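You operate a simulated robot arm through the tools that you are given. There is no shell and no other tool. Be economical: measure what you need, move in short steps, check, and stop when the job is done.

The job below is to be done with a simulated robot arm. You get a single attempt, and the scene is never put back.

TASK
Press the white button of the blue bin to switch it off. Put the red-capped tube on the middle shelf of the parts rack. Put the big green plug on the middle shelf of the parts rack away on the tray side of the low cabinet's top. Stack the spares box that says "bulbs" from the top of the lid of the small case on top of the spares box marked "ties". Put three of the folders from the top of the clamps lid on the top of the lights lid. Pull the lid of the blue box open. Do these in any order. Set down upright: big green plug.
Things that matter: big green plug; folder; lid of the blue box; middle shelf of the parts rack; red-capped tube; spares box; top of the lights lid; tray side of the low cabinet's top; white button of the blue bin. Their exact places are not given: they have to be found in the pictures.

It is judged by the outcome, as a careful person would: the job done as asked, and still so three seconds after it is handed in. It fails if anything else is knocked over, pushed out of place, dropped, spilled or broken. Lids that push on must go on centred and level and be pressed home; caps that screw on are set level and turned clockwise until they are tight.

THE ROBOT
A 7-joint arm with a two-finger gripper on a trunk, on a base that drives. Base frame: it is fixed to the floor where the robot stands at the start and does not move with it; the origin is under the middle of the robot, x ahead of it, y to its left, z up. Units: cm, degrees, N and s.
With the tool pointing down near the work surface it reaches from about 26 to 74 cm from the robot's upright axis, wherever it stands. Its first joint turns from -166.0 to 166.0 degrees. Places, roughly: big green plug [100, 75, 100]; folder [-725, 225, 75]; lid of the blue box [-630, -610, 90]; middle shelf of the parts rack [90, 50, 90]; red-capped tube [25, -75, 175]; spares box [-675, 350, 75]; top of the lights lid [-750, 100, 60]; tray side of the low cabinet's top [-770, -460, 50]; white button of the blue bin [50, 0, 80]. Payload 1.71 kg.
The tool frame sits at the grasp point between the pads (the TCP): z along the fingers, y along the line on which they close. The tips reach 2 cm beyond it. The gripper opens to 9.6 cm. The gripper's body begins 11.3 cm behind the TCP.
Orientation is told as [roll, pitch, yaw] about the base's x, y, z axes, in that order, counted from this pose: with the fingers straight down and closing along the base's y, the tool's x points along the base's -x, its y along +y and its z along -z.

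THE INTERFACE
- The arm moves only by the tool nudge_tool. Its argument "motion" is a list of rows, each an object of numbers (a shift or turn left out is 0, a gripper value left out holds the last): "tx", "ty", "tz": the shift along the tool's x, y, z in cm; "rx", "ry", "rz": the turn, a rotation vector about the tool's x, y, z in degrees; "gripper": the closure in counts, from 0 (fully open) to 255 (shut). In form: [{"tx": .., "ty": .., "tz": .., "rx": .., "ry": .., "rz": .., "gripper": ..}, ...]. A call has 1 to 20 rows; each row is the pose to reach, as a shift and turn from the pose commanded when the call began, along the tool's axes at that moment. A row lasts 0.2 s, in which the tool goes at most 5 cm and 8.6 degrees; a call with a longer step from one row to the next is refused whole, and so is a gripper value outside its range. A pose out of reach is approached as far as the arm can. The call stops where the force on the tool passes 40 N (or 10 N more than at its start, if that is more) or the arm is blocked; 0.2 s more then pass. The fingers move at their own pace (about 15.3 cm/s each) and stop on an object; they squeeze with about 22 N. The grip force told is the motor's: it shows also when the fingers shut on nothing. Time passes only in rows, and 0.2 s behind the last, so rows that repeat a pose let the fingers close. It gives the time, the measured TCP pose, the force on the tool (base axes), the opening and the grip force at its end, in the units of the frame above (readings bear some noise), with the torque about the TCP (base axes, N m) and any sound that the robot's microphone picked up.
- Cameras (640 x 400 px; columns grow to the right, rows downward): "scene" is now at [4.35, 11.04, 158.95]; the picture's right is [-0.49, -0.87, 0.01], its down [-0.52, 0.28, -0.81] and it looks along [0.70, -0.40, -0.59] (base axes); focal length 214 px, centre (320, 200). "wrist" rides on the gripper at [6.6, 1.4, -14.5] in the tool frame; the picture's right is [-0.21, 0.98, 0.00], its down [-0.88, -0.18, -0.45] and it looks along [-0.44, -0.09, 0.90] (tool axes); focal length 275 px, centre (320, 200).
- get_image(camera): a new picture of that camera. The clock stands still meanwhile.
- raise_lower(by): slides the trunk up (or, below 0, down) by that many cm; the arm and the scene camera ride with it, the base frame stays. It gives what a move gives, with no picture.
- base_move(legs): drives the robot by 1 to 6 legs, each [ahead, turn to the left] in cm and degrees, along the robot's own axes; the way and the turn of a leg run together, so that a leg with both is an arc; at most 150 cm and 180 degrees a leg. The arm and the cameras ride along, it lands a little off, and it stops where it bumps. It gives what a move gives.
- pan_tilt(pan, tilt): turns the head with the scene camera to pan (to the left, within 155 degrees either way) and tilt (down, from -29 to 69), counted from straight ahead of the robot. It gives what a move gives.
- probe_pixels(camera, pixels): for up to 12 pixels [column, row] of the newest picture of that camera ("zoom" is the newest enlarged one), the place [x, y, z] in the base frame of the surface seen there, good to about 0.3 cm. The clock stands still meanwhile.
- inspect(camera, box): a new picture of the part [left, top, right, bottom] of that camera's present view, enlarged. The clock stands still meanwhile.
- job_done(): hands the job in; it is judged then, once.

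Keep the steps short. Do not move on a guess: measure, check each grasp and each placing, and mend mistakes. In all there are 138 turns and 154 pictures (those below and enlarged ones count). Leave the gripper open and the arm clear of the work at the hand-in unless told otherwise, and finish with a single line.

The tools are called after "Call:" by a JSON object that holds its "op" and its "data". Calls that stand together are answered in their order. nudge_tool: Moves the arm, as the interface text tells. Its arguments: {"type":"object","properties":{"motion":{"type":"array"}},"required":["motion"]} The other tools are called the same way: raise_lower (by) slides the trunk up or down; base_move (legs) drives the base; pan_tilt (pan, tilt) turns the head that bears the scene camera; get_image (camera) takes a picture; probe_pixels (camera, pixels) gives the place of the surface under pixels of a picture; inspect (camera, box) takes an enlarged picture of a part of a camera's view; job_done () hands the job in.

At the start:

```text
t: 0.0
tcp_pos: [54.44, 19.99, 99.96]
ee_rot: [0.0, 0.1, -0.1]
wrist_force: [0.5, -0.4, 0.2]
wrist_torque: [-0.03, 0.02, 0.01]
grip_width: 9.6
grip_force: 0.1
trunk travel left (down, up): [-17.5, 21.1]
robot x, y, heading: [-0.24, -0.13, 0.0]
head pan, tilt: [-29.4, 35.5]
```

scene: 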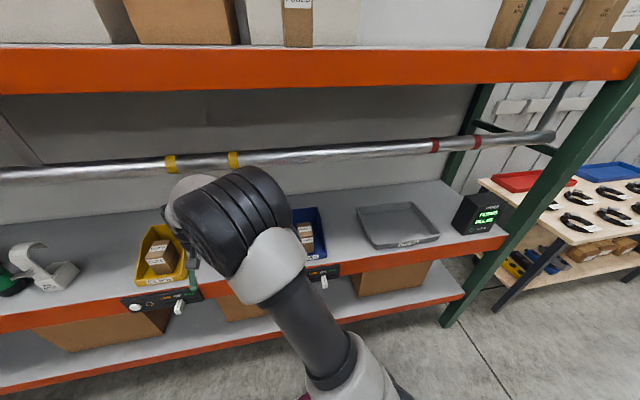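
wrist: 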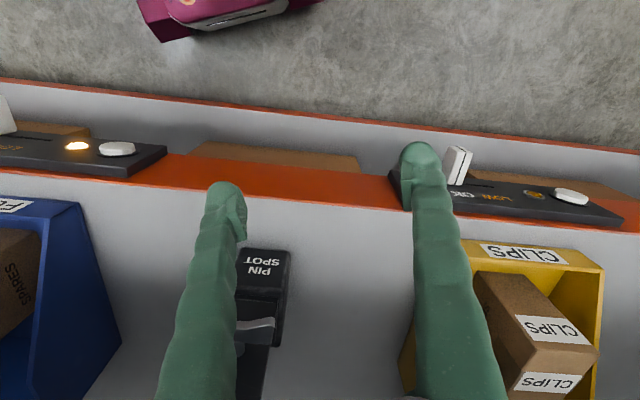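

I see the rack with yellow and blue bins, each with a button and slider panel. I'll look closely at the panels in the wrist view and pan the head left to see the shelf.

Call:
{"op": "inspect", "data": {"camera": "wrist", "box": [0, 80, 220, 220]}}

Call:
{"op": "inspect", "data": {"camera": "scene", "box": [100, 180, 360, 340]}}

Call:
{"op": "pan_tilt", "data": {"pan": 40, "tilt": 30}}

Call:
{"op": "get_image", "data": {"camera": "scene"}}

```text
2.86 times, centred on (110, 150) of wrist
```

zoom: 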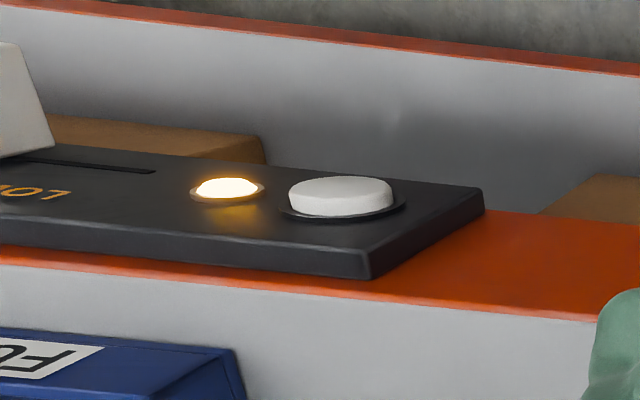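

```text
2.46 times, centred on (230, 260) of scene
```

zoom: 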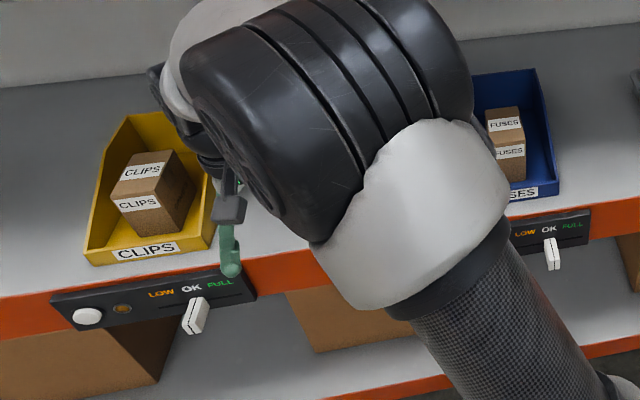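

```text
t: 1.4
tcp_pos: [52.9, 19.97, 100.77]
ee_rot: [0.0, -0.7, 0.1]
wrist_force: [0.4, 0.6, 0.2]
wrist_torque: [0.03, -0.01, 0.0]
grip_width: 9.57
grip_force: 0.1
trunk travel left (down, up): [-17.5, 21.1]
robot x, y, heading: [0.0, -0.01, -0.0]
head pan, tilt: [40.0, 30.0]
```

```text
149 pictures are left
```

scene: 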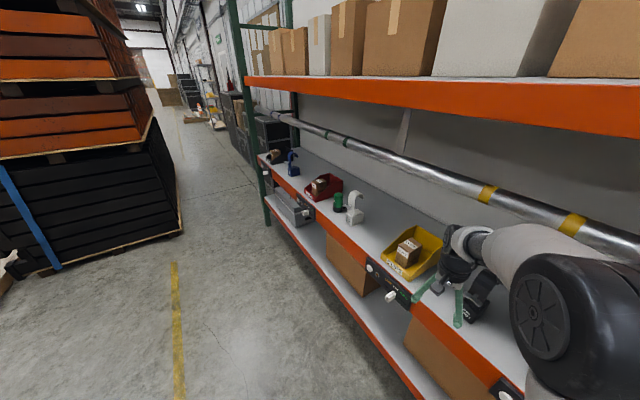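

The wide view shows a green item with a white holder at (340,203). Next I'll look right, and straight ahead and up.

Call:
{"op": "inspect", "data": {"camera": "scene", "box": [240, 120, 480, 270]}}

Call:
{"op": "pan_tilt", "data": {"pan": -50, "tilt": 10}}

Call:
{"op": "get_image", "data": {"camera": "scene"}}

Call:
{"op": "pan_tilt", "data": {"pan": -110, "tilt": 25}}

Call:
{"op": "get_image", "data": {"camera": "scene"}}

```text
2.67 times, centred on (360, 195) of scene
```

zoom: 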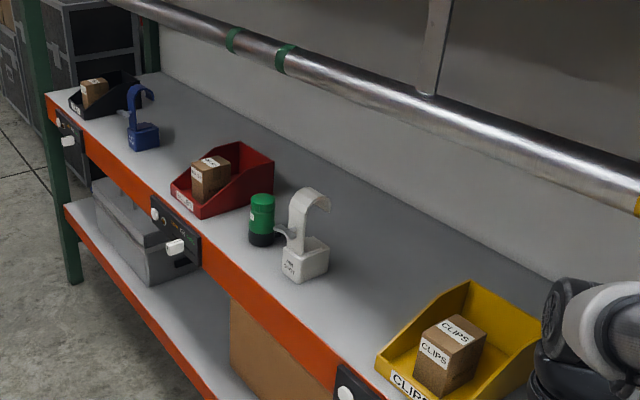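

```text
t: 3.1
tcp_pos: [52.85, 20.08, 100.68]
ee_rot: [0.1, -0.8, 0.1]
wrist_force: [0.3, -0.6, -0.6]
wrist_torque: [-0.01, -0.01, 0.01]
grip_width: 9.59
grip_force: 0.0
trunk travel left (down, up): [-17.5, 21.1]
robot x, y, heading: [0.38, -0.27, -0.1]
head pan, tilt: [-50.0, 10.0]
```

```text
147 pictures are left
```

scene: 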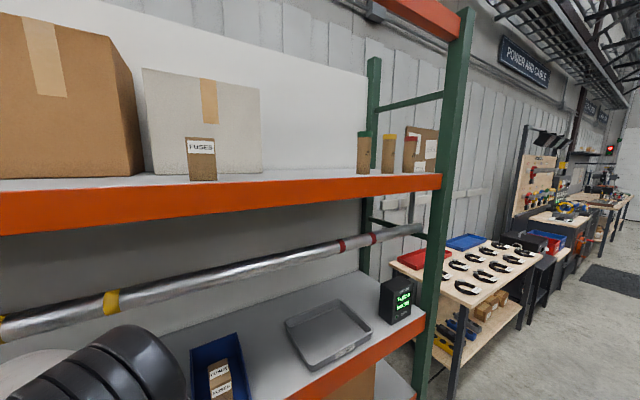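

```text
t: 4.4
tcp_pos: [52.95, 20.02, 100.88]
ee_rot: [0.0, -0.8, 0.0]
wrist_force: [0.6, -0.1, 0.9]
wrist_torque: [0.0, 0.0, 0.02]
grip_width: 9.6
grip_force: 0.1
trunk travel left (down, up): [-17.5, 21.1]
robot x, y, heading: [0.37, 0.03, 0.1]
head pan, tilt: [-110.0, 25.0]
```

```text
146 pictures are left
```

scene: 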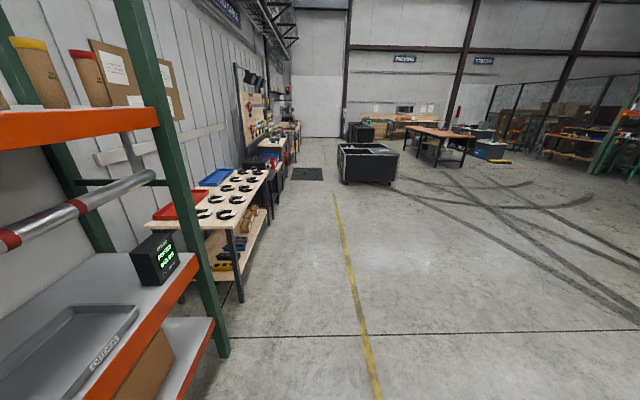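

Tubes with green, yellow and red caps stand on the top shelf. I'll pan back to measure them, the blue bin panel and the shelf.

Call:
{"op": "pan_tilt", "data": {"pan": -50, "tilt": 30}}

Call:
{"op": "get_image", "data": {"camera": "scene"}}

Call:
{"op": "get_image", "data": {"camera": "wrist"}}

```text
t: 5.7
tcp_pos: [53.03, 19.95, 100.78]
ee_rot: [0.0, -0.8, 0.0]
wrist_force: [0.0, 0.7, -0.3]
wrist_torque: [0.02, 0.01, 0.0]
grip_width: 9.61
grip_force: 0.1
trunk travel left (down, up): [-17.5, 21.1]
robot x, y, heading: [-0.03, -0.24, -0.0]
head pan, tilt: [-50.0, 30.0]
```

```text
145 pictures are left
```

scene: 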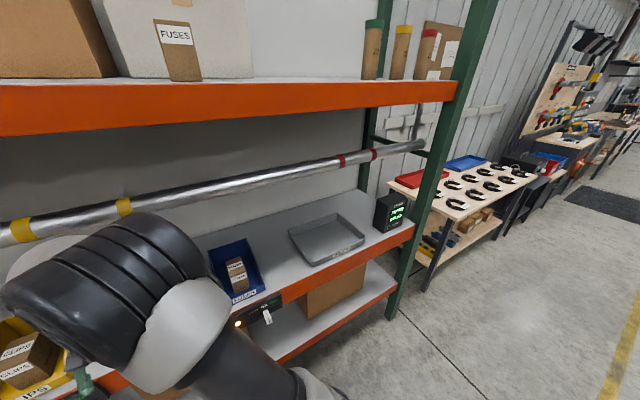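

```text
144 pictures are left
```

wrist: 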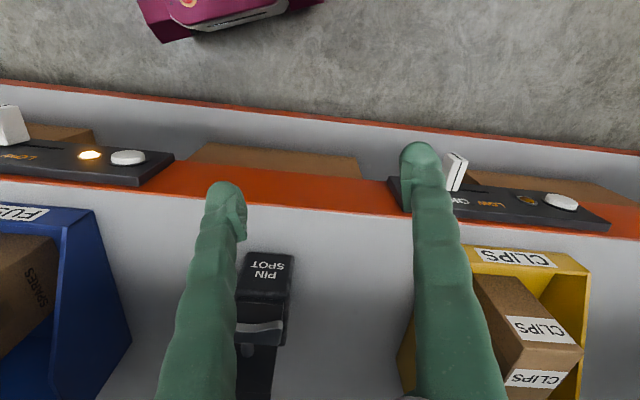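

I'll probe the button and panel in the wrist view, and the red tube, shelf edge and blue bin in the scene view.

Call:
{"op": "probe_pixels", "data": {"camera": "wrist", "pixels": [[128, 154], [128, 159], [116, 158], [140, 158], [89, 155], [150, 175], [165, 155], [60, 172], [60, 145], [250, 180], [250, 210], [10, 125]]}}

Call:
{"op": "probe_pixels", "data": {"camera": "scene", "pixels": [[428, 40], [425, 70], [429, 33], [421, 60], [402, 40], [403, 28], [375, 82], [375, 90], [375, 112], [230, 244], [180, 158], [385, 65]]}}

Call:
{"op": "inspect", "data": {"camera": "scene", "box": [340, 0, 500, 110]}}

```text
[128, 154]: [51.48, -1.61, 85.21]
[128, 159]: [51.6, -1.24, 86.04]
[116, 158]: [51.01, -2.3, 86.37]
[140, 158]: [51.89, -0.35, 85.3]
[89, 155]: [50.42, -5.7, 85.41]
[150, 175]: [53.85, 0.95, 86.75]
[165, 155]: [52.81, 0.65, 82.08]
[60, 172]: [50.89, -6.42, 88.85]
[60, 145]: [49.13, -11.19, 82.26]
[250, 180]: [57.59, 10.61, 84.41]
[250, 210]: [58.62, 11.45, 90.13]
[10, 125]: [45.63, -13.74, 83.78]
```

```text
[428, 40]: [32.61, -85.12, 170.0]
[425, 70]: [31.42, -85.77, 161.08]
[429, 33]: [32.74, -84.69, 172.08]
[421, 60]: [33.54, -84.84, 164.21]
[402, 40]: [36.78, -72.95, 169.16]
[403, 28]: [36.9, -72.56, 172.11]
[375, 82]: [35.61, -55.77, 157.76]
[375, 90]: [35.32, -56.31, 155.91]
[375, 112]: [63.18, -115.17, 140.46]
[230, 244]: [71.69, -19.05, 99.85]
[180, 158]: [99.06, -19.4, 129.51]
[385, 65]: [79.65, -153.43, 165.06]
```

```text
3.64 times, centred on (420, 55) of scene
```

zoom: 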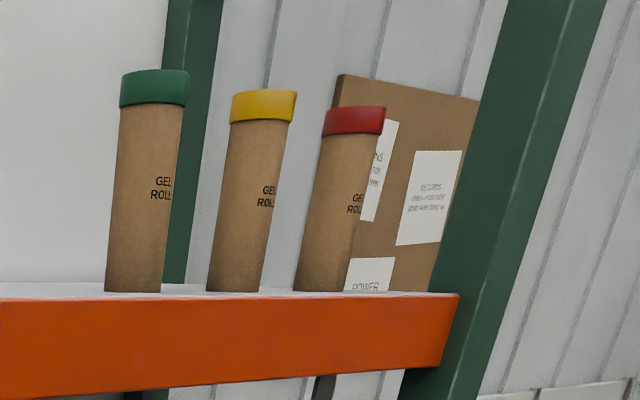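

The rack's front edge runs along about (0.41, 0.91), so the robot needs to turn about 24° right to face it squarely. I'll pull the arm back and up first, then turn.

Call:
{"op": "nudge_tool", "data": {"motion": [{"tz": -4, "tx": 3}, {"tz": -8, "tx": 6}, {"tz": -12, "tx": 9}, {"tz": -15, "tx": 12}, {"tz": -15, "tx": 12}]}}

Call:
{"op": "base_move", "data": {"legs": [[0, -24.3]]}}

Call:
{"op": "get_image", "data": {"camera": "wrist"}}

Call:
{"op": "pan_tilt", "data": {"pan": 0, "tilt": 30}}

Call:
{"op": "get_image", "data": {"camera": "scene"}}

```text
t: 6.9
tcp_pos: [40.62, 19.98, 115.69]
ee_rot: [-0.1, -0.8, 0.0]
wrist_force: [0.5, -0.3, -0.4]
wrist_torque: [-0.01, 0.01, 0.01]
grip_width: 9.6
grip_force: 0.1
trunk travel left (down, up): [-17.5, 21.1]
robot x, y, heading: [-0.18, 0.44, 0.4]
head pan, tilt: [-50.0, 30.0]
```

```text
t: 8.7
tcp_pos: [45.24, 0.96, 115.79]
ee_rot: [0.0, -0.9, -24.9]
wrist_force: [-0.4, 0.2, -0.6]
wrist_torque: [0.01, 0.01, -0.02]
grip_width: 9.62
grip_force: 0.0
trunk travel left (down, up): [-17.5, 21.1]
robot x, y, heading: [-0.12, 0.09, -24.8]
head pan, tilt: [-50.0, 30.0]
```

```text
142 pictures are left
```

wrist: 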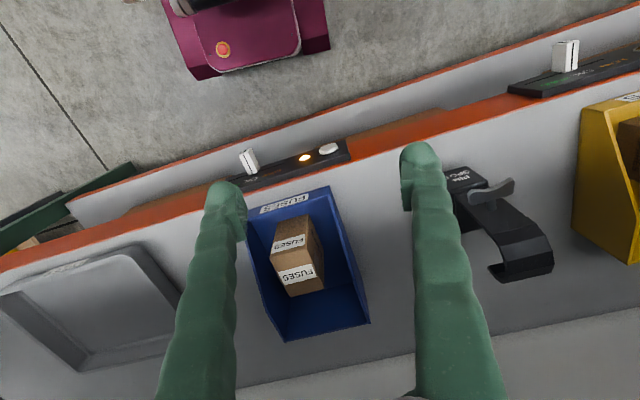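

```text
t: 9.9
tcp_pos: [43.74, 1.52, 116.33]
ee_rot: [0.1, -1.7, -24.9]
wrist_force: [0.0, 0.2, 0.1]
wrist_torque: [0.06, 0.02, -0.02]
grip_width: 9.6
grip_force: 0.1
trunk travel left (down, up): [-17.5, 21.1]
robot x, y, heading: [0.51, -0.14, -24.7]
head pan, tilt: [0.0, 30.0]
```

```text
141 pictures are left
```

scene: 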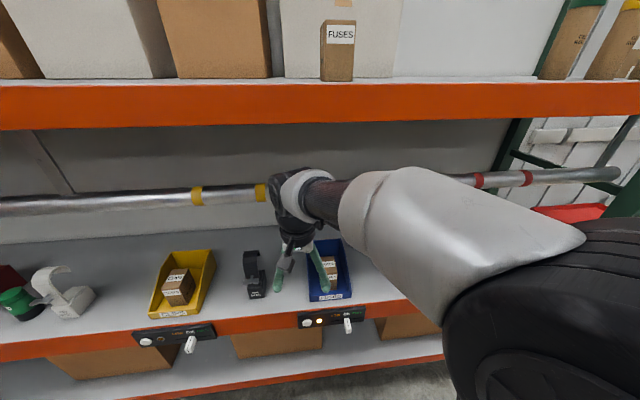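

Probing the front edge and button in both views to fix the rack direction.

Call:
{"op": "probe_pixels", "data": {"camera": "wrist", "pixels": [[328, 149], [322, 152], [334, 151], [303, 158], [400, 150], [450, 131], [150, 225], [100, 241], [290, 188], [310, 175], [300, 295], [130, 290]]}}

Call:
{"op": "inspect", "data": {"camera": "scene", "box": [280, 290, 380, 350]}}

Call:
{"op": "probe_pixels", "data": {"camera": "scene", "pixels": [[306, 321], [303, 323], [309, 319], [319, 321], [300, 315], [300, 329], [360, 311], [360, 318], [250, 323], [120, 343], [250, 318], [120, 338]]}}

```text
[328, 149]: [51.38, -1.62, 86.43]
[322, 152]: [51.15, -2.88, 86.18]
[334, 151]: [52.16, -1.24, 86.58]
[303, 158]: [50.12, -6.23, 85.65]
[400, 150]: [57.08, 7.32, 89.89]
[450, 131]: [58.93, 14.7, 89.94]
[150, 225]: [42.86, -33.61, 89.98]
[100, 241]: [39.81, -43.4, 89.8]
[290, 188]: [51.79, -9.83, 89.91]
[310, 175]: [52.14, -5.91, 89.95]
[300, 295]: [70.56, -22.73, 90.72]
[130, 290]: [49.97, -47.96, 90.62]
```

```text
6.40 times, centred on (330, 320) of scene
```

zoom: 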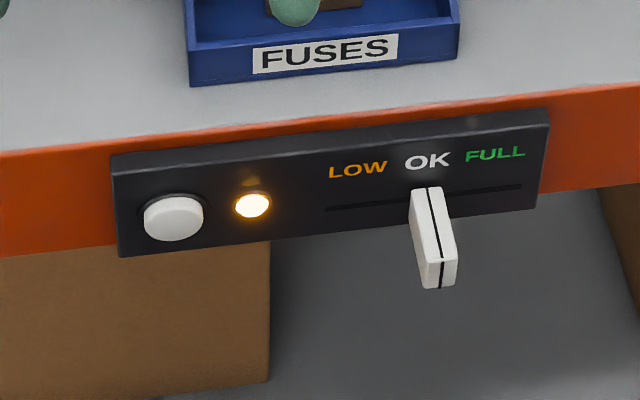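

```text
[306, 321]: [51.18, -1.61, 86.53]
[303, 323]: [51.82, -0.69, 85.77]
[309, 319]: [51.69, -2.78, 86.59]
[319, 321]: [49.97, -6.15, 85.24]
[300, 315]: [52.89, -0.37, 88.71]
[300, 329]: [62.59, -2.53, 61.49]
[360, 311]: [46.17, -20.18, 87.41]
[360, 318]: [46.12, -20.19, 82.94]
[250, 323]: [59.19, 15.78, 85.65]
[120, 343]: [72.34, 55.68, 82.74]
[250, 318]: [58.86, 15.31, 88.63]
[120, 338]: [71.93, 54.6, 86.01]
```

The edge yaw is actually about -18°. I'll turn the base 6.7° back left to align with it.

Call:
{"op": "base_move", "data": {"legs": [[0, 6.7]]}}

Call:
{"op": "nudge_tool", "data": {"motion": [{"ry": -8, "gripper": 255}, {"ry": -16}, {"ry": -24}, {"ry": -32}, {"ry": -40}, {"ry": -40}, {"ry": -40}]}}

```text
t: 10.9
tcp_pos: [43.21, 6.8, 116.37]
ee_rot: [0.0, -1.7, -18.1]
wrist_force: [0.5, 1.2, 0.2]
wrist_torque: [-0.03, 0.01, -0.01]
grip_width: 9.59
grip_force: 0.0
trunk travel left (down, up): [-17.5, 21.1]
robot x, y, heading: [0.27, -0.16, -18.3]
head pan, tilt: [0.0, 30.0]
```

```text
t: 12.5
tcp_pos: [41.5, 7.16, 116.82]
ee_rot: [-0.1, -42.7, -18.2]
wrist_force: [-0.3, -0.1, -0.2]
wrist_torque: [0.0, -0.03, 0.0]
grip_width: 0.0
grip_force: 21.8
trunk travel left (down, up): [-17.5, 21.1]
robot x, y, heading: [0.22, 0.04, -17.9]
head pan, tilt: [0.0, 30.0]
```

Tilted 43° and gripper shut. Now I'll go down 30 cm and left of the current spot by -5.3, staying well before the panel.

Call:
{"op": "nudge_tool", "data": {"motion": [{"tx": 2.9, "ty": -0.8, "tz": 3.15}, {"tx": 5.8, "ty": -1.6, "tz": 6.3}, {"tx": 8.7, "ty": -2.4, "tz": 9.45}, {"tx": 11.6, "ty": -3.2, "tz": 12.6}, {"tx": 14.5, "ty": -4, "tz": 15.75}, {"tx": 17.4, "ty": -4.8, "tz": 18.9}, {"tx": 20.3, "ty": -5.3, "tz": 22.05}, {"tx": 17.2, "ty": -5.3, "tz": 24.9}, {"tx": 17.2, "ty": -5.3, "tz": 24.9}]}}

Call:
{"op": "get_image", "data": {"camera": "wrist"}}

```text
t: 14.5
tcp_pos: [46.66, 1.33, 87.0]
ee_rot: [0.1, -42.7, -18.1]
wrist_force: [-0.4, 1.1, 0.2]
wrist_torque: [0.03, -0.01, 0.03]
grip_width: 0.0
grip_force: 22.6
out of reach, approached as far as the arm can: row 3, 4, 5, 6, 7, 8, 9
trunk travel left (down, up): [-17.5, 21.1]
robot x, y, heading: [-0.01, -0.06, -18.1]
head pan, tilt: [0.0, 30.0]
```

```text
139 pictures are left
```

wrist: 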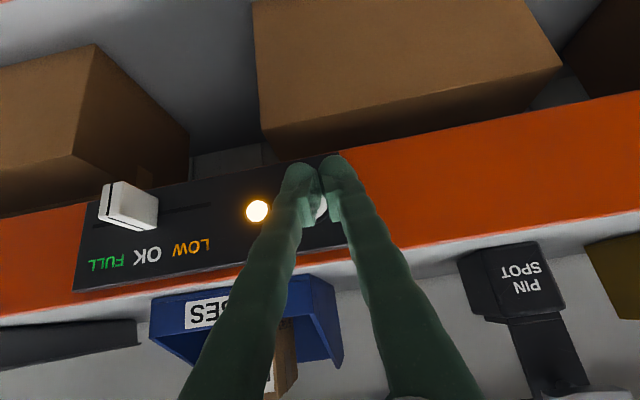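

TCP is ~3 cm from the button and 1.4 cm off to the left. I'll correct sideways and approach slightly, then read the pose.

Call:
{"op": "nudge_tool", "data": {"motion": [{"tx": -0.7, "ty": -1.4, "tz": 0.7}, {"tx": -0.7, "ty": -1.4, "tz": 0.7}]}}

Call:
{"op": "inspect", "data": {"camera": "wrist", "box": [220, 110, 420, 235]}}

```text
t: 15.1
tcp_pos: [47.18, -0.19, 86.88]
ee_rot: [0.2, -42.7, -18.1]
wrist_force: [-0.1, -0.7, -0.1]
wrist_torque: [0.01, 0.01, 0.01]
grip_width: 0.0
grip_force: 21.6
trunk travel left (down, up): [-17.5, 21.1]
robot x, y, heading: [-0.12, -0.17, -17.9]
head pan, tilt: [0.0, 30.0]
```

```text
3.20 times, centred on (320, 172) of wrist
```

zoom: 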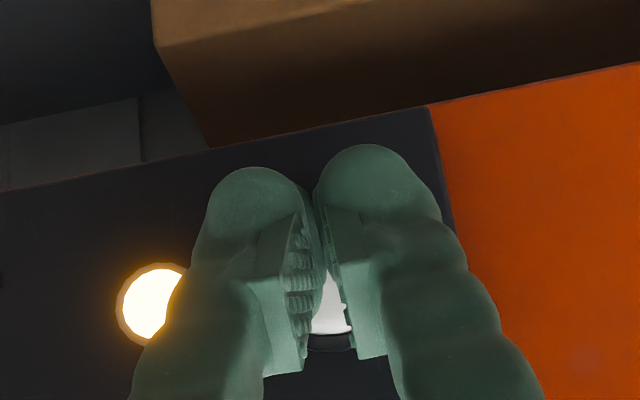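

Now n≈44.9 and d≈14.4, lined up. I'll push forward in 0.5 cm steps up to 3.5 cm, then back off in the same call only once I've confirmed the press.

Call:
{"op": "nudge_tool", "data": {"motion": [{"tx": -0.74, "tz": 0.68}, {"tx": -1.1, "tz": 1.02}, {"tx": -1.47, "tz": 1.36}, {"tx": -1.84, "tz": 1.7}, {"tx": -2.2, "tz": 2.03}]}}

Call:
{"op": "inspect", "data": {"camera": "wrist", "box": [220, 110, 420, 235]}}

```text
t: 16.3
tcp_pos: [49.6, -0.95, 86.74]
ee_rot: [0.0, -42.6, -18.1]
wrist_force: [-3.6, 0.6, -0.8]
wrist_torque: [0.02, 0.02, 0.02]
grip_width: 0.6
grip_force: 29.8
trunk travel left (down, up): [-17.5, 21.1]
robot x, y, heading: [0.08, 0.04, -18.0]
head pan, tilt: [0.0, 30.0]
heard: click
```

```text
3.20 times, centred on (320, 172) of wrist
```

zoom: 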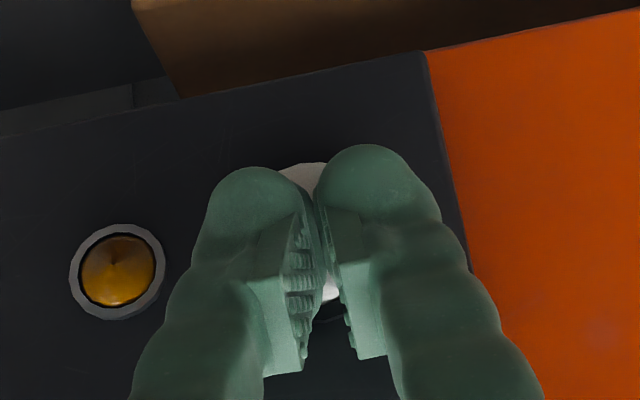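

A click, and the lamp is off. I'll retreat and then raise the tool.

Call:
{"op": "nudge_tool", "data": {"motion": [{"tx": 2.2, "tz": -2.0}, {"tx": 4, "tz": -3.7}, {"tx": 4, "tz": -3.7}, {"tx": 1.3, "tz": -6.6}, {"tx": -1.4, "tz": -9.6}, {"tx": -4.1, "tz": -12.5}, {"tx": -6.8, "tz": -15.4, "gripper": 0}, {"tx": -9.5, "tz": -18.3}, {"tx": -12, "tz": -21}, {"tx": -15, "tz": -24}]}}

Call:
{"op": "get_image", "data": {"camera": "scene"}}

```text
t: 18.5
tcp_pos: [44.77, 0.58, 114.41]
ee_rot: [0.2, -42.7, -18.1]
wrist_force: [-0.3, -0.5, 0.7]
wrist_torque: [-0.05, 0.06, 0.03]
grip_width: 9.6
grip_force: 0.0
out of reach, approached as far as the arm can: row 2, 3, 4, 5, 6
trunk travel left (down, up): [-17.5, 21.1]
robot x, y, heading: [-0.13, -0.01, -18.0]
head pan, tilt: [0.0, 30.0]
```

```text
136 pictures are left
```

scene: 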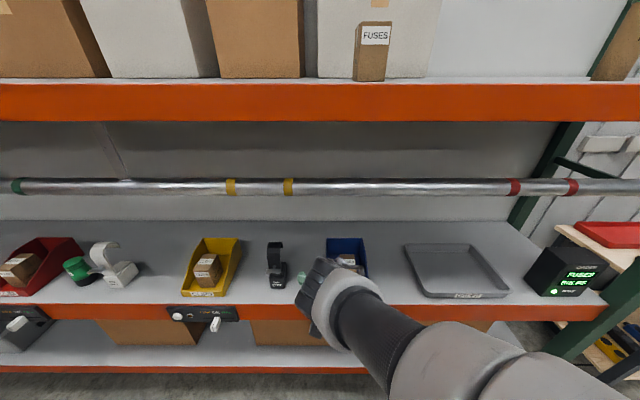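

I'll zoom on the left shelf and on the right, and probe key gaps.

Call:
{"op": "inspect", "data": {"camera": "scene", "box": [0, 210, 300, 350]}}

Call:
{"op": "probe_pixels", "data": {"camera": "scene", "pixels": [[75, 265], [82, 275], [100, 282], [125, 285], [155, 300], [155, 270], [170, 290], [185, 292], [120, 275], [270, 285], [250, 290], [400, 292]]}}

Call:
{"op": "probe_pixels", "data": {"camera": "scene", "pixels": [[155, 187], [400, 187], [590, 185], [155, 118], [430, 85], [430, 118], [372, 82], [225, 250], [155, 235], [330, 265], [280, 265], [500, 200]]}}

```text
2.13 times, centred on (150, 280) of scene
```

zoom: 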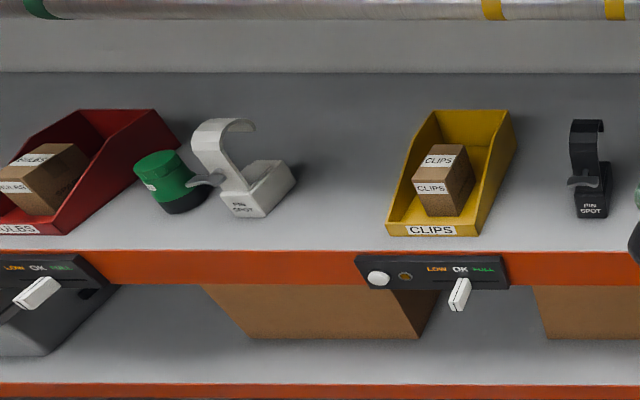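

```text
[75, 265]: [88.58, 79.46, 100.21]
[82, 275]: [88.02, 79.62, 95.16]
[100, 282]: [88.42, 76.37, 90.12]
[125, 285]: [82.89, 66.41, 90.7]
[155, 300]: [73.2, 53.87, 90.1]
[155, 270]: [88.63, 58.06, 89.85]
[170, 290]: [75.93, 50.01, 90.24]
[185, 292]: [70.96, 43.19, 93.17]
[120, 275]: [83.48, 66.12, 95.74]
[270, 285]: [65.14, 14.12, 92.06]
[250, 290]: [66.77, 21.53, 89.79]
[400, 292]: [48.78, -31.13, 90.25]
```

```text
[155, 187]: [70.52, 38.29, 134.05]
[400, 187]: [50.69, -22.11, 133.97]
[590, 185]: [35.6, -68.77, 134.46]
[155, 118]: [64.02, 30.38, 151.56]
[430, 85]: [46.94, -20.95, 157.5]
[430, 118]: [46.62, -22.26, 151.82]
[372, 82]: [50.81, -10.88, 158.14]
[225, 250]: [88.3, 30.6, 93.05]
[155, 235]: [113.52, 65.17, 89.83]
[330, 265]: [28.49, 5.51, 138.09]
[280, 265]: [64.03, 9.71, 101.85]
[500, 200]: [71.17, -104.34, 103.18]
```

Lamp is off. Plug is at about (88, 79.5), n≈60. The pipe hangs at n≈55, z≈134. Now I'll drive along the rack to face the red tube (d≈-71).

Call:
{"op": "base_move", "data": {"legs": [[0, -90], [68, 0], [0, 90]]}}

Call:
{"op": "raise_lower", "data": {"by": 21}}

Call:
{"op": "pan_tilt", "data": {"pan": 0, "tilt": 30}}

Call:
{"op": "get_image", "data": {"camera": "scene"}}

```text
t: 31.6
tcp_pos: [23.96, -64.59, 114.29]
ee_rot: [0.1, -42.6, -18.5]
wrist_force: [-0.1, 0.6, -0.4]
wrist_torque: [-0.02, -0.01, -0.02]
grip_width: 9.61
grip_force: 0.0
trunk travel left (down, up): [-17.5, 21.1]
robot x, y, heading: [-21.02, -65.23, -18.5]
head pan, tilt: [0.0, 30.0]
```

```text
t: 33.9
tcp_pos: [22.3, -64.18, 135.54]
ee_rot: [0.3, -43.1, -18.8]
wrist_force: [-0.7, -0.2, 0.6]
wrist_torque: [0.0, 0.02, 0.0]
grip_width: 9.6
grip_force: 0.1
trunk travel left (down, up): [-38.5, 0.1]
robot x, y, heading: [-20.58, -65.08, -18.0]
head pan, tilt: [0.0, 30.0]
```

```text
t: 34.5
tcp_pos: [22.36, -64.09, 135.53]
ee_rot: [0.3, -43.3, -18.8]
wrist_force: [0.7, 0.5, 0.5]
wrist_torque: [-0.03, 0.02, -0.01]
grip_width: 9.61
grip_force: 0.0
trunk travel left (down, up): [-38.5, 0.1]
robot x, y, heading: [-21.31, -65.34, -18.2]
head pan, tilt: [0.0, 30.0]
```

```text
134 pictures are left
```

scene: 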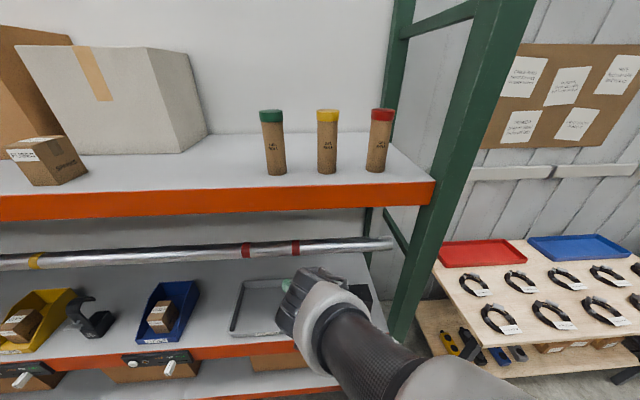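

Clear view of the three tubes. I'll probe the red-capped one and the shelf around it.

Call:
{"op": "probe_pixels", "data": {"camera": "scene", "pixels": [[371, 150], [387, 150], [379, 150], [379, 168], [380, 114], [382, 110], [372, 114], [393, 114], [327, 150], [350, 175], [375, 178], [410, 130]]}}

Call:
{"op": "inspect", "data": {"camera": "scene", "box": [250, 90, 450, 215]}}

```text
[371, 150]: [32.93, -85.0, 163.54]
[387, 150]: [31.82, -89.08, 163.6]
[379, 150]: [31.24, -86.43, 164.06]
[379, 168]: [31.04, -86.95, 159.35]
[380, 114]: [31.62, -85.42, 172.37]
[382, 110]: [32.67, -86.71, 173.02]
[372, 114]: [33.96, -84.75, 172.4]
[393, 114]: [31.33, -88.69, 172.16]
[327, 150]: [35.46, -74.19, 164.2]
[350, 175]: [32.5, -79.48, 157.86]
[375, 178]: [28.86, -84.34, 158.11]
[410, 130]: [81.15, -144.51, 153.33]
```

```text
3.20 times, centred on (350, 152) of scene
```

zoom: 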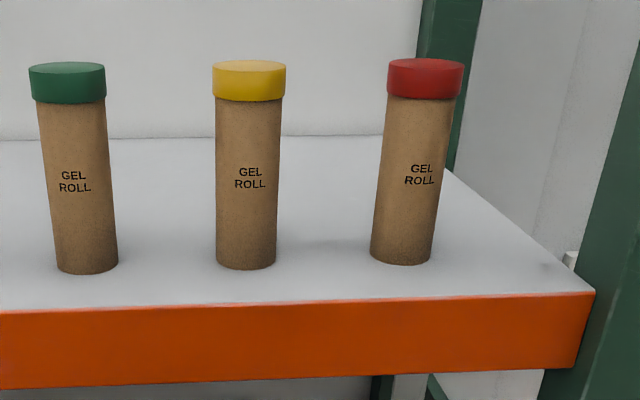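

Tube: centre n≈58.7, d≈-72.7, z 158–173, diameter ≈4.8. I'll bring the tool level with it, still in front of the shelf, at the present tilt.

Call:
{"op": "nudge_tool", "data": {"motion": [{"tx": -2.8, "ty": -2.34, "tz": -2.25}, {"tx": -5.6, "ty": -4.68, "tz": -4.5}, {"tx": -8.4, "ty": -7, "tz": -6.75}, {"tx": -11.2, "ty": -9.35, "tz": -9}, {"tx": -14, "ty": -11.7, "tz": -11.25}, {"tx": -16.8, "ty": -14, "tz": -13.5}, {"tx": -19.6, "ty": -16.4, "tz": -15.75}, {"tx": -22.4, "ty": -18.7, "tz": -18}, {"tx": -22.4, "ty": -18.7, "tz": -18}]}}

Call:
{"op": "nudge_tool", "data": {"motion": [{"ry": -8}, {"ry": -16}, {"ry": -24}, {"ry": -32}, {"ry": -40}, {"ry": -44}, {"ry": -44}]}}

Call:
{"op": "get_image", "data": {"camera": "wrist"}}

```text
t: 36.5
tcp_pos: [20.03, -82.99, 164.53]
ee_rot: [-0.1, -43.5, -18.5]
wrist_force: [-0.1, -0.4, -0.1]
wrist_torque: [0.06, 0.01, -0.01]
grip_width: 9.57
grip_force: 0.1
trunk travel left (down, up): [-38.5, 0.1]
robot x, y, heading: [-20.81, -65.18, -18.3]
head pan, tilt: [0.0, 30.0]
```

```text
t: 38.1
tcp_pos: [19.89, -83.13, 164.26]
ee_rot: [-0.8, -87.6, -17.6]
wrist_force: [-0.7, 0.1, -0.2]
wrist_torque: [0.0, 0.0, 0.0]
grip_width: 9.61
grip_force: 0.2
trunk travel left (down, up): [-38.5, 0.1]
robot x, y, heading: [-21.33, -65.29, -18.3]
head pan, tilt: [0.0, 30.0]
```

```text
132 pictures are left
```

wrist: 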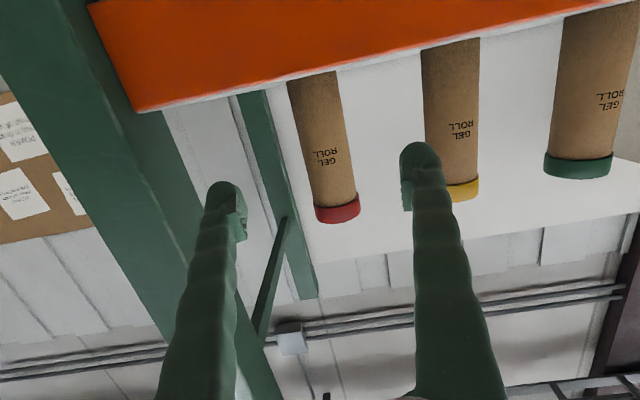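

TCP is n 44.6, d -72.9, z 164.3, centred on the tube. I'll advance 14 cm and close.

Call:
{"op": "nudge_tool", "data": {"motion": [{"tz": 4}, {"tz": 8}, {"tz": 11}, {"tz": 14}, {"tz": 14}]}}

Call:
{"op": "get_image", "data": {"camera": "wrist"}}

```text
t: 39.3
tcp_pos: [32.98, -87.44, 163.89]
ee_rot: [-1.8, -87.8, -16.7]
wrist_force: [0.1, -0.5, 0.6]
wrist_torque: [0.03, 0.04, -0.02]
grip_width: 9.58
grip_force: 0.1
trunk travel left (down, up): [-38.5, 0.1]
robot x, y, heading: [-21.25, -65.53, -18.3]
head pan, tilt: [0.0, 30.0]
```

```text
131 pictures are left
```

wrist: 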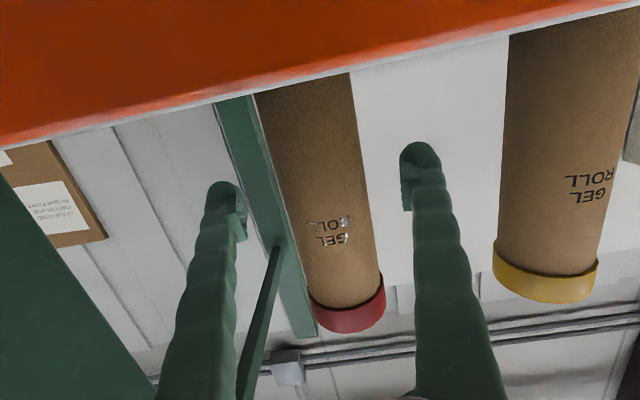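

The tube is between the fingers. Closing now and lifting slightly.

Call:
{"op": "nudge_tool", "data": {"motion": [{"gripper": 255}, {"gripper": 255}, {"gripper": 255}, {"gripper": 255}, {"tx": -1}, {"tx": -3}, {"tx": -3}]}}

Call:
{"op": "get_image", "data": {"camera": "wrist"}}

```text
t: 40.9
tcp_pos: [33.29, -87.65, 166.8]
ee_rot: [-3.1, -87.5, -15.0]
wrist_force: [0.6, -0.6, -1.2]
wrist_torque: [-0.01, 0.01, 0.01]
grip_width: 4.77
grip_force: 21.9
trunk travel left (down, up): [-38.5, 0.1]
robot x, y, heading: [-21.14, -65.38, -18.3]
head pan, tilt: [0.0, 30.0]
```

```text
130 pictures are left
```

wrist: 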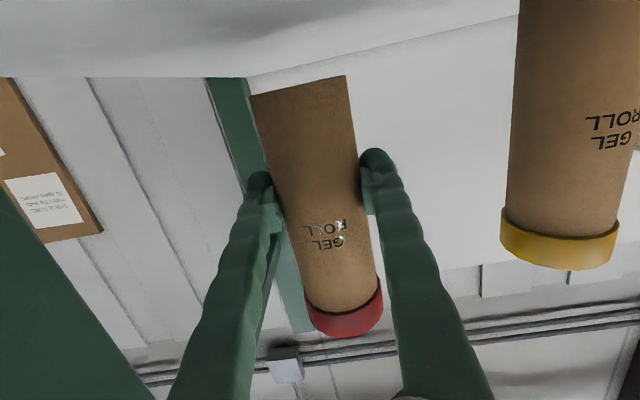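

Gripped (4.77 cm wide) and lifted. I'll withdraw, then drive 150 cm left along the rack.

Call:
{"op": "nudge_tool", "data": {"motion": [{"tz": -4}, {"tz": -8}, {"tz": -12}, {"tz": -16}, {"tz": -19}, {"tz": -19}]}}

Call:
{"op": "base_move", "data": {"legs": [[0, 90], [150, 0], [0, -90]]}}

Call:
{"op": "raise_lower", "data": {"by": -21}}

Call:
{"op": "get_image", "data": {"camera": "scene"}}

```text
t: 42.3
tcp_pos: [15.55, -81.37, 167.48]
ee_rot: [1.1, -87.6, -19.6]
wrist_force: [-0.4, -0.2, -2.1]
wrist_torque: [0.01, 0.01, 0.0]
grip_width: 4.79
grip_force: 21.9
trunk travel left (down, up): [-38.5, 0.1]
robot x, y, heading: [-21.17, -65.64, -18.3]
head pan, tilt: [0.0, 30.0]
```

```text
t: 59.3
tcp_pos: [61.07, 60.68, 167.48]
ee_rot: [0.7, -87.6, -18.2]
wrist_force: [0.0, 0.2, -0.2]
wrist_torque: [0.03, 0.01, -0.01]
grip_width: 4.76
grip_force: 22.6
trunk travel left (down, up): [-38.5, 0.1]
robot x, y, heading: [24.24, 76.44, -17.5]
head pan, tilt: [0.0, 30.0]
```

```text
t: 61.5
tcp_pos: [57.47, 61.89, 147.44]
ee_rot: [1.0, -89.0, -18.5]
wrist_force: [0.8, 0.0, -1.0]
wrist_torque: [0.02, 0.06, -0.01]
grip_width: 4.74
grip_force: 21.9
trunk travel left (down, up): [-17.5, 21.1]
robot x, y, heading: [24.37, 76.35, -17.2]
head pan, tilt: [0.0, 30.0]
```

```text
129 pictures are left
```

scene: 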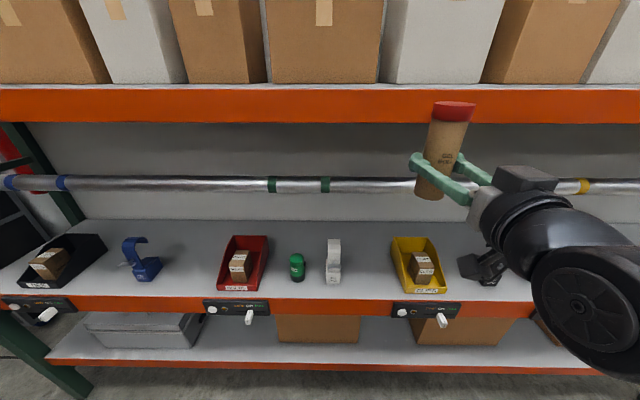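

The gap between the white PIN SPOT and the yellow bin (around px 365,285) is free. Probing it, the neighbours and the plug.

Call:
{"op": "probe_pixels", "data": {"camera": "scene", "pixels": [[366, 284], [341, 283], [341, 262], [341, 245], [396, 288], [391, 240], [397, 265], [366, 292], [297, 256], [297, 275], [291, 268], [304, 268]]}}

Call:
{"op": "inspect", "data": {"camera": "scene", "box": [200, 215, 460, 330]}}

```text
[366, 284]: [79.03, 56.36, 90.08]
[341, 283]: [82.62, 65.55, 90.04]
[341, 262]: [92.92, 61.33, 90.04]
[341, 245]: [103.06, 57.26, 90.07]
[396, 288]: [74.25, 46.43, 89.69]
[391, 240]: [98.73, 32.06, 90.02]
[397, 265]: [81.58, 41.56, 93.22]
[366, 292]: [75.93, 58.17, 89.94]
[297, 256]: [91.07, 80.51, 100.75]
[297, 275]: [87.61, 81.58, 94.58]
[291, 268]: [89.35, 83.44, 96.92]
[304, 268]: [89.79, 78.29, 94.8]
```

```text
2.46 times, centred on (330, 272) of scene
```

zoom: 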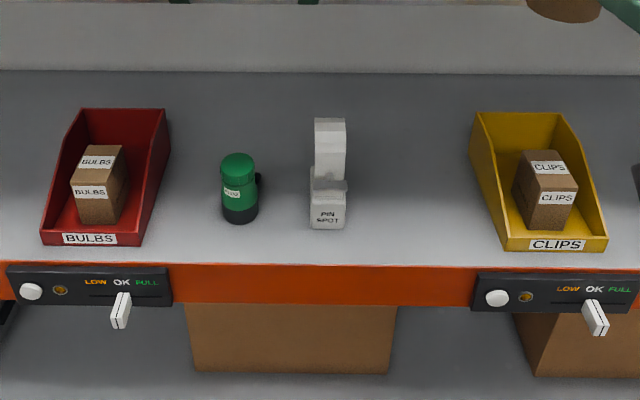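

Gap centre d≈76.5 matches the TCP's d=76.6. I'll lower the trunk 17 cm, then step down in front of the shelf.

Call:
{"op": "raise_lower", "data": {"by": -17}}

Call:
{"op": "nudge_tool", "data": {"motion": [{"tx": 4, "tz": 1}, {"tx": 8, "tz": 2}, {"tx": 12, "tz": 3}, {"tx": 16, "tz": 4}, {"tx": 20, "tz": 5}, {"tx": 24, "tz": 5}, {"tx": 28, "tz": 5}, {"tx": 31, "tz": 5}, {"tx": 31, "tz": 5}]}}

Call:
{"op": "get_image", "data": {"camera": "wrist"}}

```text
t: 63.5
tcp_pos: [58.99, 61.38, 130.07]
ee_rot: [0.7, -88.3, -18.2]
wrist_force: [-0.2, 0.3, -1.3]
wrist_torque: [0.01, -0.01, 0.0]
grip_width: 4.74
grip_force: 21.9
trunk travel left (down, up): [-0.5, 38.1]
robot x, y, heading: [24.39, 76.74, -17.5]
head pan, tilt: [0.0, 30.0]
```

```text
t: 65.5
tcp_pos: [71.27, 53.35, 106.89]
ee_rot: [1.4, -88.3, -18.9]
wrist_force: [-1.0, -0.5, -1.2]
wrist_torque: [0.04, 0.0, -0.03]
grip_width: 4.72
grip_force: 22.1
out of reach, approached as far as the arm can: row 4, 5, 6, 7, 8, 9
trunk travel left (down, up): [-0.5, 38.1]
robot x, y, heading: [24.26, 76.32, -17.2]
head pan, tilt: [0.0, 30.0]
```

```text
127 pictures are left
```

wrist: 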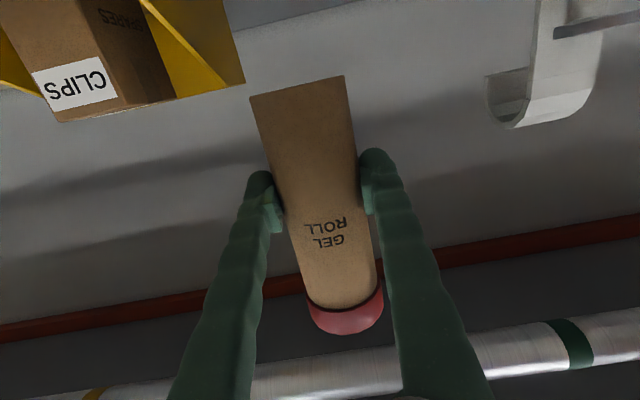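

Out of reach low and close-in: now n 51.3, d 72.8, z 106.9. I'll move in to n≈58, d≈76.5 at this height.

Call:
{"op": "nudge_tool", "data": {"motion": [{"ty": 1.9, "tz": 3.3}, {"ty": 3.7, "tz": 6.7}, {"ty": 3.7, "tz": 6.7}]}}

```text
t: 66.3
tcp_pos: [78.72, 54.86, 106.69]
ee_rot: [1.5, -88.4, -19.0]
wrist_force: [-0.1, -0.1, -1.6]
wrist_torque: [0.01, -0.01, 0.01]
grip_width: 4.72
grip_force: 22.2
trunk travel left (down, up): [-0.5, 38.1]
robot x, y, heading: [24.11, 76.16, -17.4]
head pan, tilt: [0.0, 30.0]
```

n 57.9, d 76.5. Lowering 8.5 cm and then checking.

Call:
{"op": "nudge_tool", "data": {"motion": [{"tx": 3}, {"tx": 6}, {"tx": 8.5}, {"tx": 8.5}]}}

Call:
{"op": "get_image", "data": {"camera": "scene"}}

```text
t: 67.3
tcp_pos: [78.5, 54.92, 98.21]
ee_rot: [2.3, -88.4, -19.9]
wrist_force: [0.0, 0.7, -1.1]
wrist_torque: [0.0, -0.01, -0.02]
grip_width: 4.74
grip_force: 22.4
trunk travel left (down, up): [-0.5, 38.1]
robot x, y, heading: [24.18, 76.37, -17.3]
head pan, tilt: [0.0, 30.0]
```

```text
126 pictures are left
```

scene: 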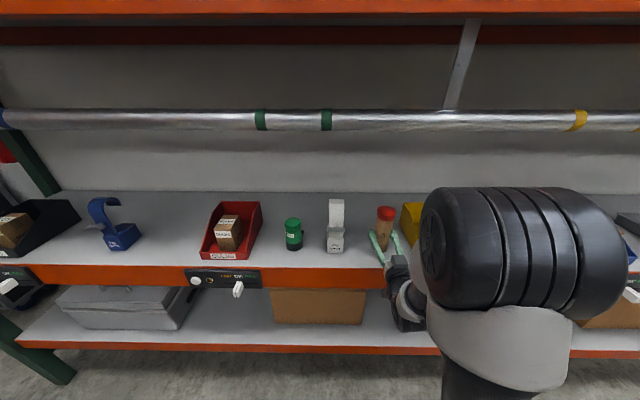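

Tube bottom is about 2 cm above the shelf. I'll lower gently until contact.

Call:
{"op": "nudge_tool", "data": {"motion": [{"tx": 0.8}, {"tx": 1.3}, {"tx": 1.7}, {"tx": 2.0}, {"tx": 2.0}]}}

Call:
{"op": "get_image", "data": {"camera": "wrist"}}

```text
t: 68.5
tcp_pos: [78.37, 55.01, 96.24]
ee_rot: [1.3, -88.4, -18.9]
wrist_force: [0.4, 0.1, -1.9]
wrist_torque: [0.01, 0.02, 0.02]
grip_width: 4.75
grip_force: 22.1
trunk travel left (down, up): [-0.5, 38.1]
robot x, y, heading: [24.47, 76.23, -17.3]
head pan, tilt: [0.0, 30.0]
```

```text
125 pictures are left
```

wrist: 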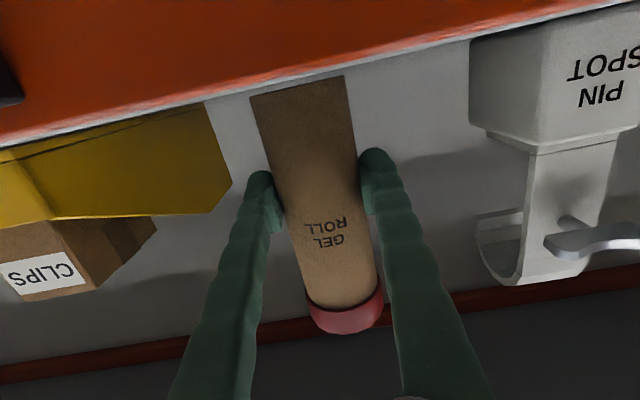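

No contact yet. Lowering another few mm in small steps.

Call:
{"op": "nudge_tool", "data": {"motion": [{"tx": 0.2}, {"tx": 0.4}, {"tx": 0.4}]}}

```text
t: 69.3
tcp_pos: [78.42, 55.03, 95.94]
ee_rot: [1.4, -88.5, -18.9]
wrist_force: [-0.3, -0.3, 0.1]
wrist_torque: [0.0, 0.03, -0.01]
grip_width: 4.72
grip_force: 22.0
trunk travel left (down, up): [-0.5, 38.1]
robot x, y, heading: [24.43, 76.55, -17.3]
head pan, tilt: [0.0, 30.0]
```

The weight has come off the tool (-1.9 → 0.1 N): contact. Opening and retreating.

Call:
{"op": "nudge_tool", "data": {"motion": [{"tx": 0.15}, {"tx": 0.15, "gripper": 100}, {"tx": 0.15, "gripper": 40}, {"tx": 0.15, "gripper": 20}, {"tx": 0.1, "tz": -3}, {"tx": 0, "tz": -7}, {"tx": 0, "tz": -11}, {"tx": -4, "tz": -13}, {"tx": -8, "tz": -15, "gripper": 0}, {"tx": -12, "tz": -16}, {"tx": -16, "tz": -17}, {"tx": -16, "tz": -17}]}}

Call:
{"op": "get_image", "data": {"camera": "scene"}}

```text
t: 71.9
tcp_pos: [64.67, 58.65, 115.97]
ee_rot: [0.3, -88.2, -17.9]
wrist_force: [0.6, 0.3, -0.2]
wrist_torque: [0.02, -0.04, 0.01]
grip_width: 9.6
grip_force: 0.0
out of reach, approached as far as the arm can: row 5, 6, 7, 8, 9, 10, 11, 12
trunk travel left (down, up): [-0.5, 38.1]
robot x, y, heading: [24.19, 76.15, -17.2]
head pan, tilt: [0.0, 30.0]
```

```text
124 pictures are left
```

scene: 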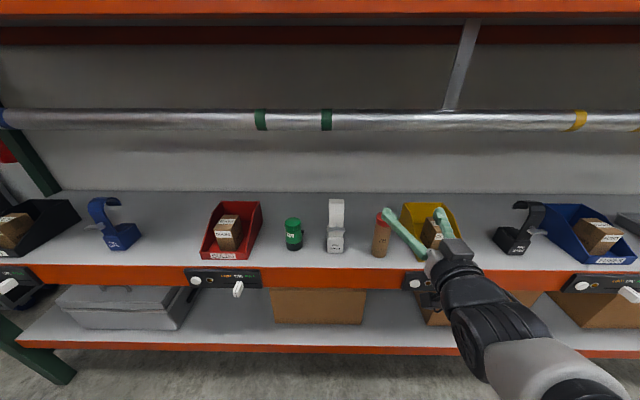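

The tube stands freely. Now a close look at the plug at (293,234), with neighbours probed.

Call:
{"op": "inspect", "data": {"camera": "scene", "box": [190, 190, 400, 280]}}

Call:
{"op": "probe_pixels", "data": {"camera": "scene", "pixels": [[293, 220], [293, 226], [293, 240], [293, 248], [287, 235], [300, 235], [301, 230], [262, 225], [256, 250], [329, 245], [329, 230], [315, 245]]}}

```text
3.05 times, centred on (295, 235) of scene
```

zoom: 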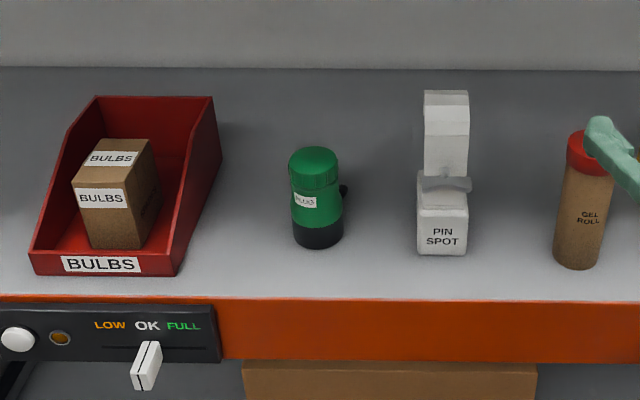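

```text
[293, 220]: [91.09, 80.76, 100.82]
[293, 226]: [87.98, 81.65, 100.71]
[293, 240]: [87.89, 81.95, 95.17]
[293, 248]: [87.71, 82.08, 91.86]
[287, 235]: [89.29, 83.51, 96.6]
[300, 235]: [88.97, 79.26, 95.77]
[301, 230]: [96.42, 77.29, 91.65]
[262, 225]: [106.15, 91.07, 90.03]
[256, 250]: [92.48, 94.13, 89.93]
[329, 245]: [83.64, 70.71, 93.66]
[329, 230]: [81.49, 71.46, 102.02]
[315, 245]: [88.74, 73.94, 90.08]
```

There is a small dark knob on the plug's right-rear side. I'll zoom closer on it to place it.

Call:
{"op": "inspect", "data": {"camera": "scene", "box": [270, 210, 326, 255]}}

Call:
{"op": "probe_pixels", "data": {"camera": "zoom", "pixels": [[385, 200], [390, 215], [378, 225], [300, 100], [300, 160], [300, 290], [300, 380], [240, 200], [360, 200], [260, 100], [340, 110], [365, 240]]}}

```text
8.89 times, centred on (298, 232) of scene
```

zoom: 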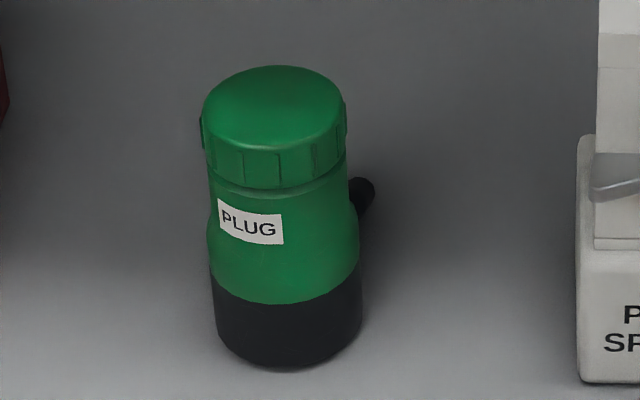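

```text
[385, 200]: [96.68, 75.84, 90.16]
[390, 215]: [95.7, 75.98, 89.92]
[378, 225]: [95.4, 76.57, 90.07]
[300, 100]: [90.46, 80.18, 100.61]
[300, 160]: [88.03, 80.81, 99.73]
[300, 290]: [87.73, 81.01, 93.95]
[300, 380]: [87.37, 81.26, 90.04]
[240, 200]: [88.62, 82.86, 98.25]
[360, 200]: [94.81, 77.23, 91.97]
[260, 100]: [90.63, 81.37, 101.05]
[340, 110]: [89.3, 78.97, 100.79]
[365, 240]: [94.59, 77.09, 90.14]
```

The dark part is a cord stub low at the rear, so gripping the sides is fine. Now I'll tilt the tool back to ~40° from vertical, rotating in place in front of the shelf.

Call:
{"op": "nudge_tool", "data": {"motion": [{"ry": 8, "tz": -0.5}, {"ry": 16, "tz": -1}, {"ry": 24, "tz": -1}, {"ry": 32, "tz": -1}, {"ry": 40, "tz": -1}, {"ry": 48, "tz": -1}, {"ry": 48, "tz": -1}]}}

```text
t: 73.5
tcp_pos: [63.79, 59.02, 115.78]
ee_rot: [0.0, -40.3, -17.4]
wrist_force: [0.0, 0.6, 0.4]
wrist_torque: [0.0, 0.03, -0.04]
grip_width: 9.59
grip_force: 0.0
trunk travel left (down, up): [-0.5, 38.1]
robot x, y, heading: [23.81, 76.51, -17.1]
head pan, tilt: [0.0, 30.0]
```

Now sideways 29 cm to the plug's line, then partly along the approach.

Call:
{"op": "nudge_tool", "data": {"motion": [{"ty": 4.8}, {"ty": 9.6}, {"ty": 14.4}, {"ty": 19.2}, {"ty": 24}, {"ty": 28.8}, {"ty": 29.1, "tz": 4}, {"ty": 29.1, "tz": 8}, {"ty": 29.1, "tx": -0.6, "tz": 12}, {"ty": 29.1, "tx": -0.6, "tz": 12}]}}

Call:
{"op": "get_image", "data": {"camera": "wrist"}}

```text
t: 75.7
tcp_pos: [80.48, 84.22, 107.12]
ee_rot: [0.0, -40.5, -17.4]
wrist_force: [1.0, 0.5, 0.0]
wrist_torque: [-0.03, 0.01, -0.02]
grip_width: 9.62
grip_force: 0.0
trunk travel left (down, up): [-0.5, 38.1]
robot x, y, heading: [24.42, 76.83, -17.3]
head pan, tilt: [0.0, 30.0]
```

```text
121 pictures are left
```

wrist: 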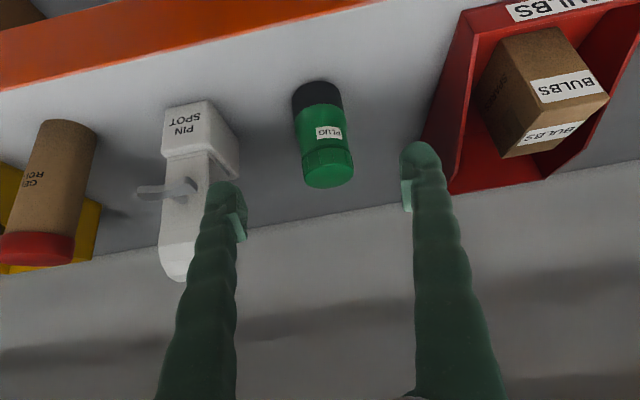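

Aligned: n 50.5, d 105, z 107. Advancing to the grasp, then closing.

Call:
{"op": "nudge_tool", "data": {"motion": [{"tx": -0.2, "tz": 4}, {"tx": -0.4, "tz": 8}, {"tx": -0.6, "tz": 12}, {"tx": -0.7, "tz": 15}, {"tx": -0.7, "tz": 15}]}}

Call:
{"op": "get_image", "data": {"camera": "wrist"}}

```text
t: 76.9
tcp_pos: [90.26, 81.17, 96.23]
ee_rot: [0.1, -40.5, -17.5]
wrist_force: [-0.8, 0.5, 0.1]
wrist_torque: [-0.02, 0.01, -0.03]
grip_width: 9.59
grip_force: 0.0
trunk travel left (down, up): [-0.5, 38.1]
robot x, y, heading: [24.36, 76.68, -17.3]
head pan, tilt: [0.0, 30.0]
```

```text
120 pictures are left
```

wrist: 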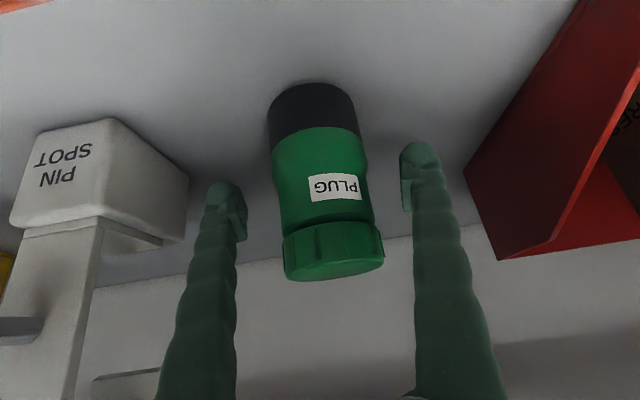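

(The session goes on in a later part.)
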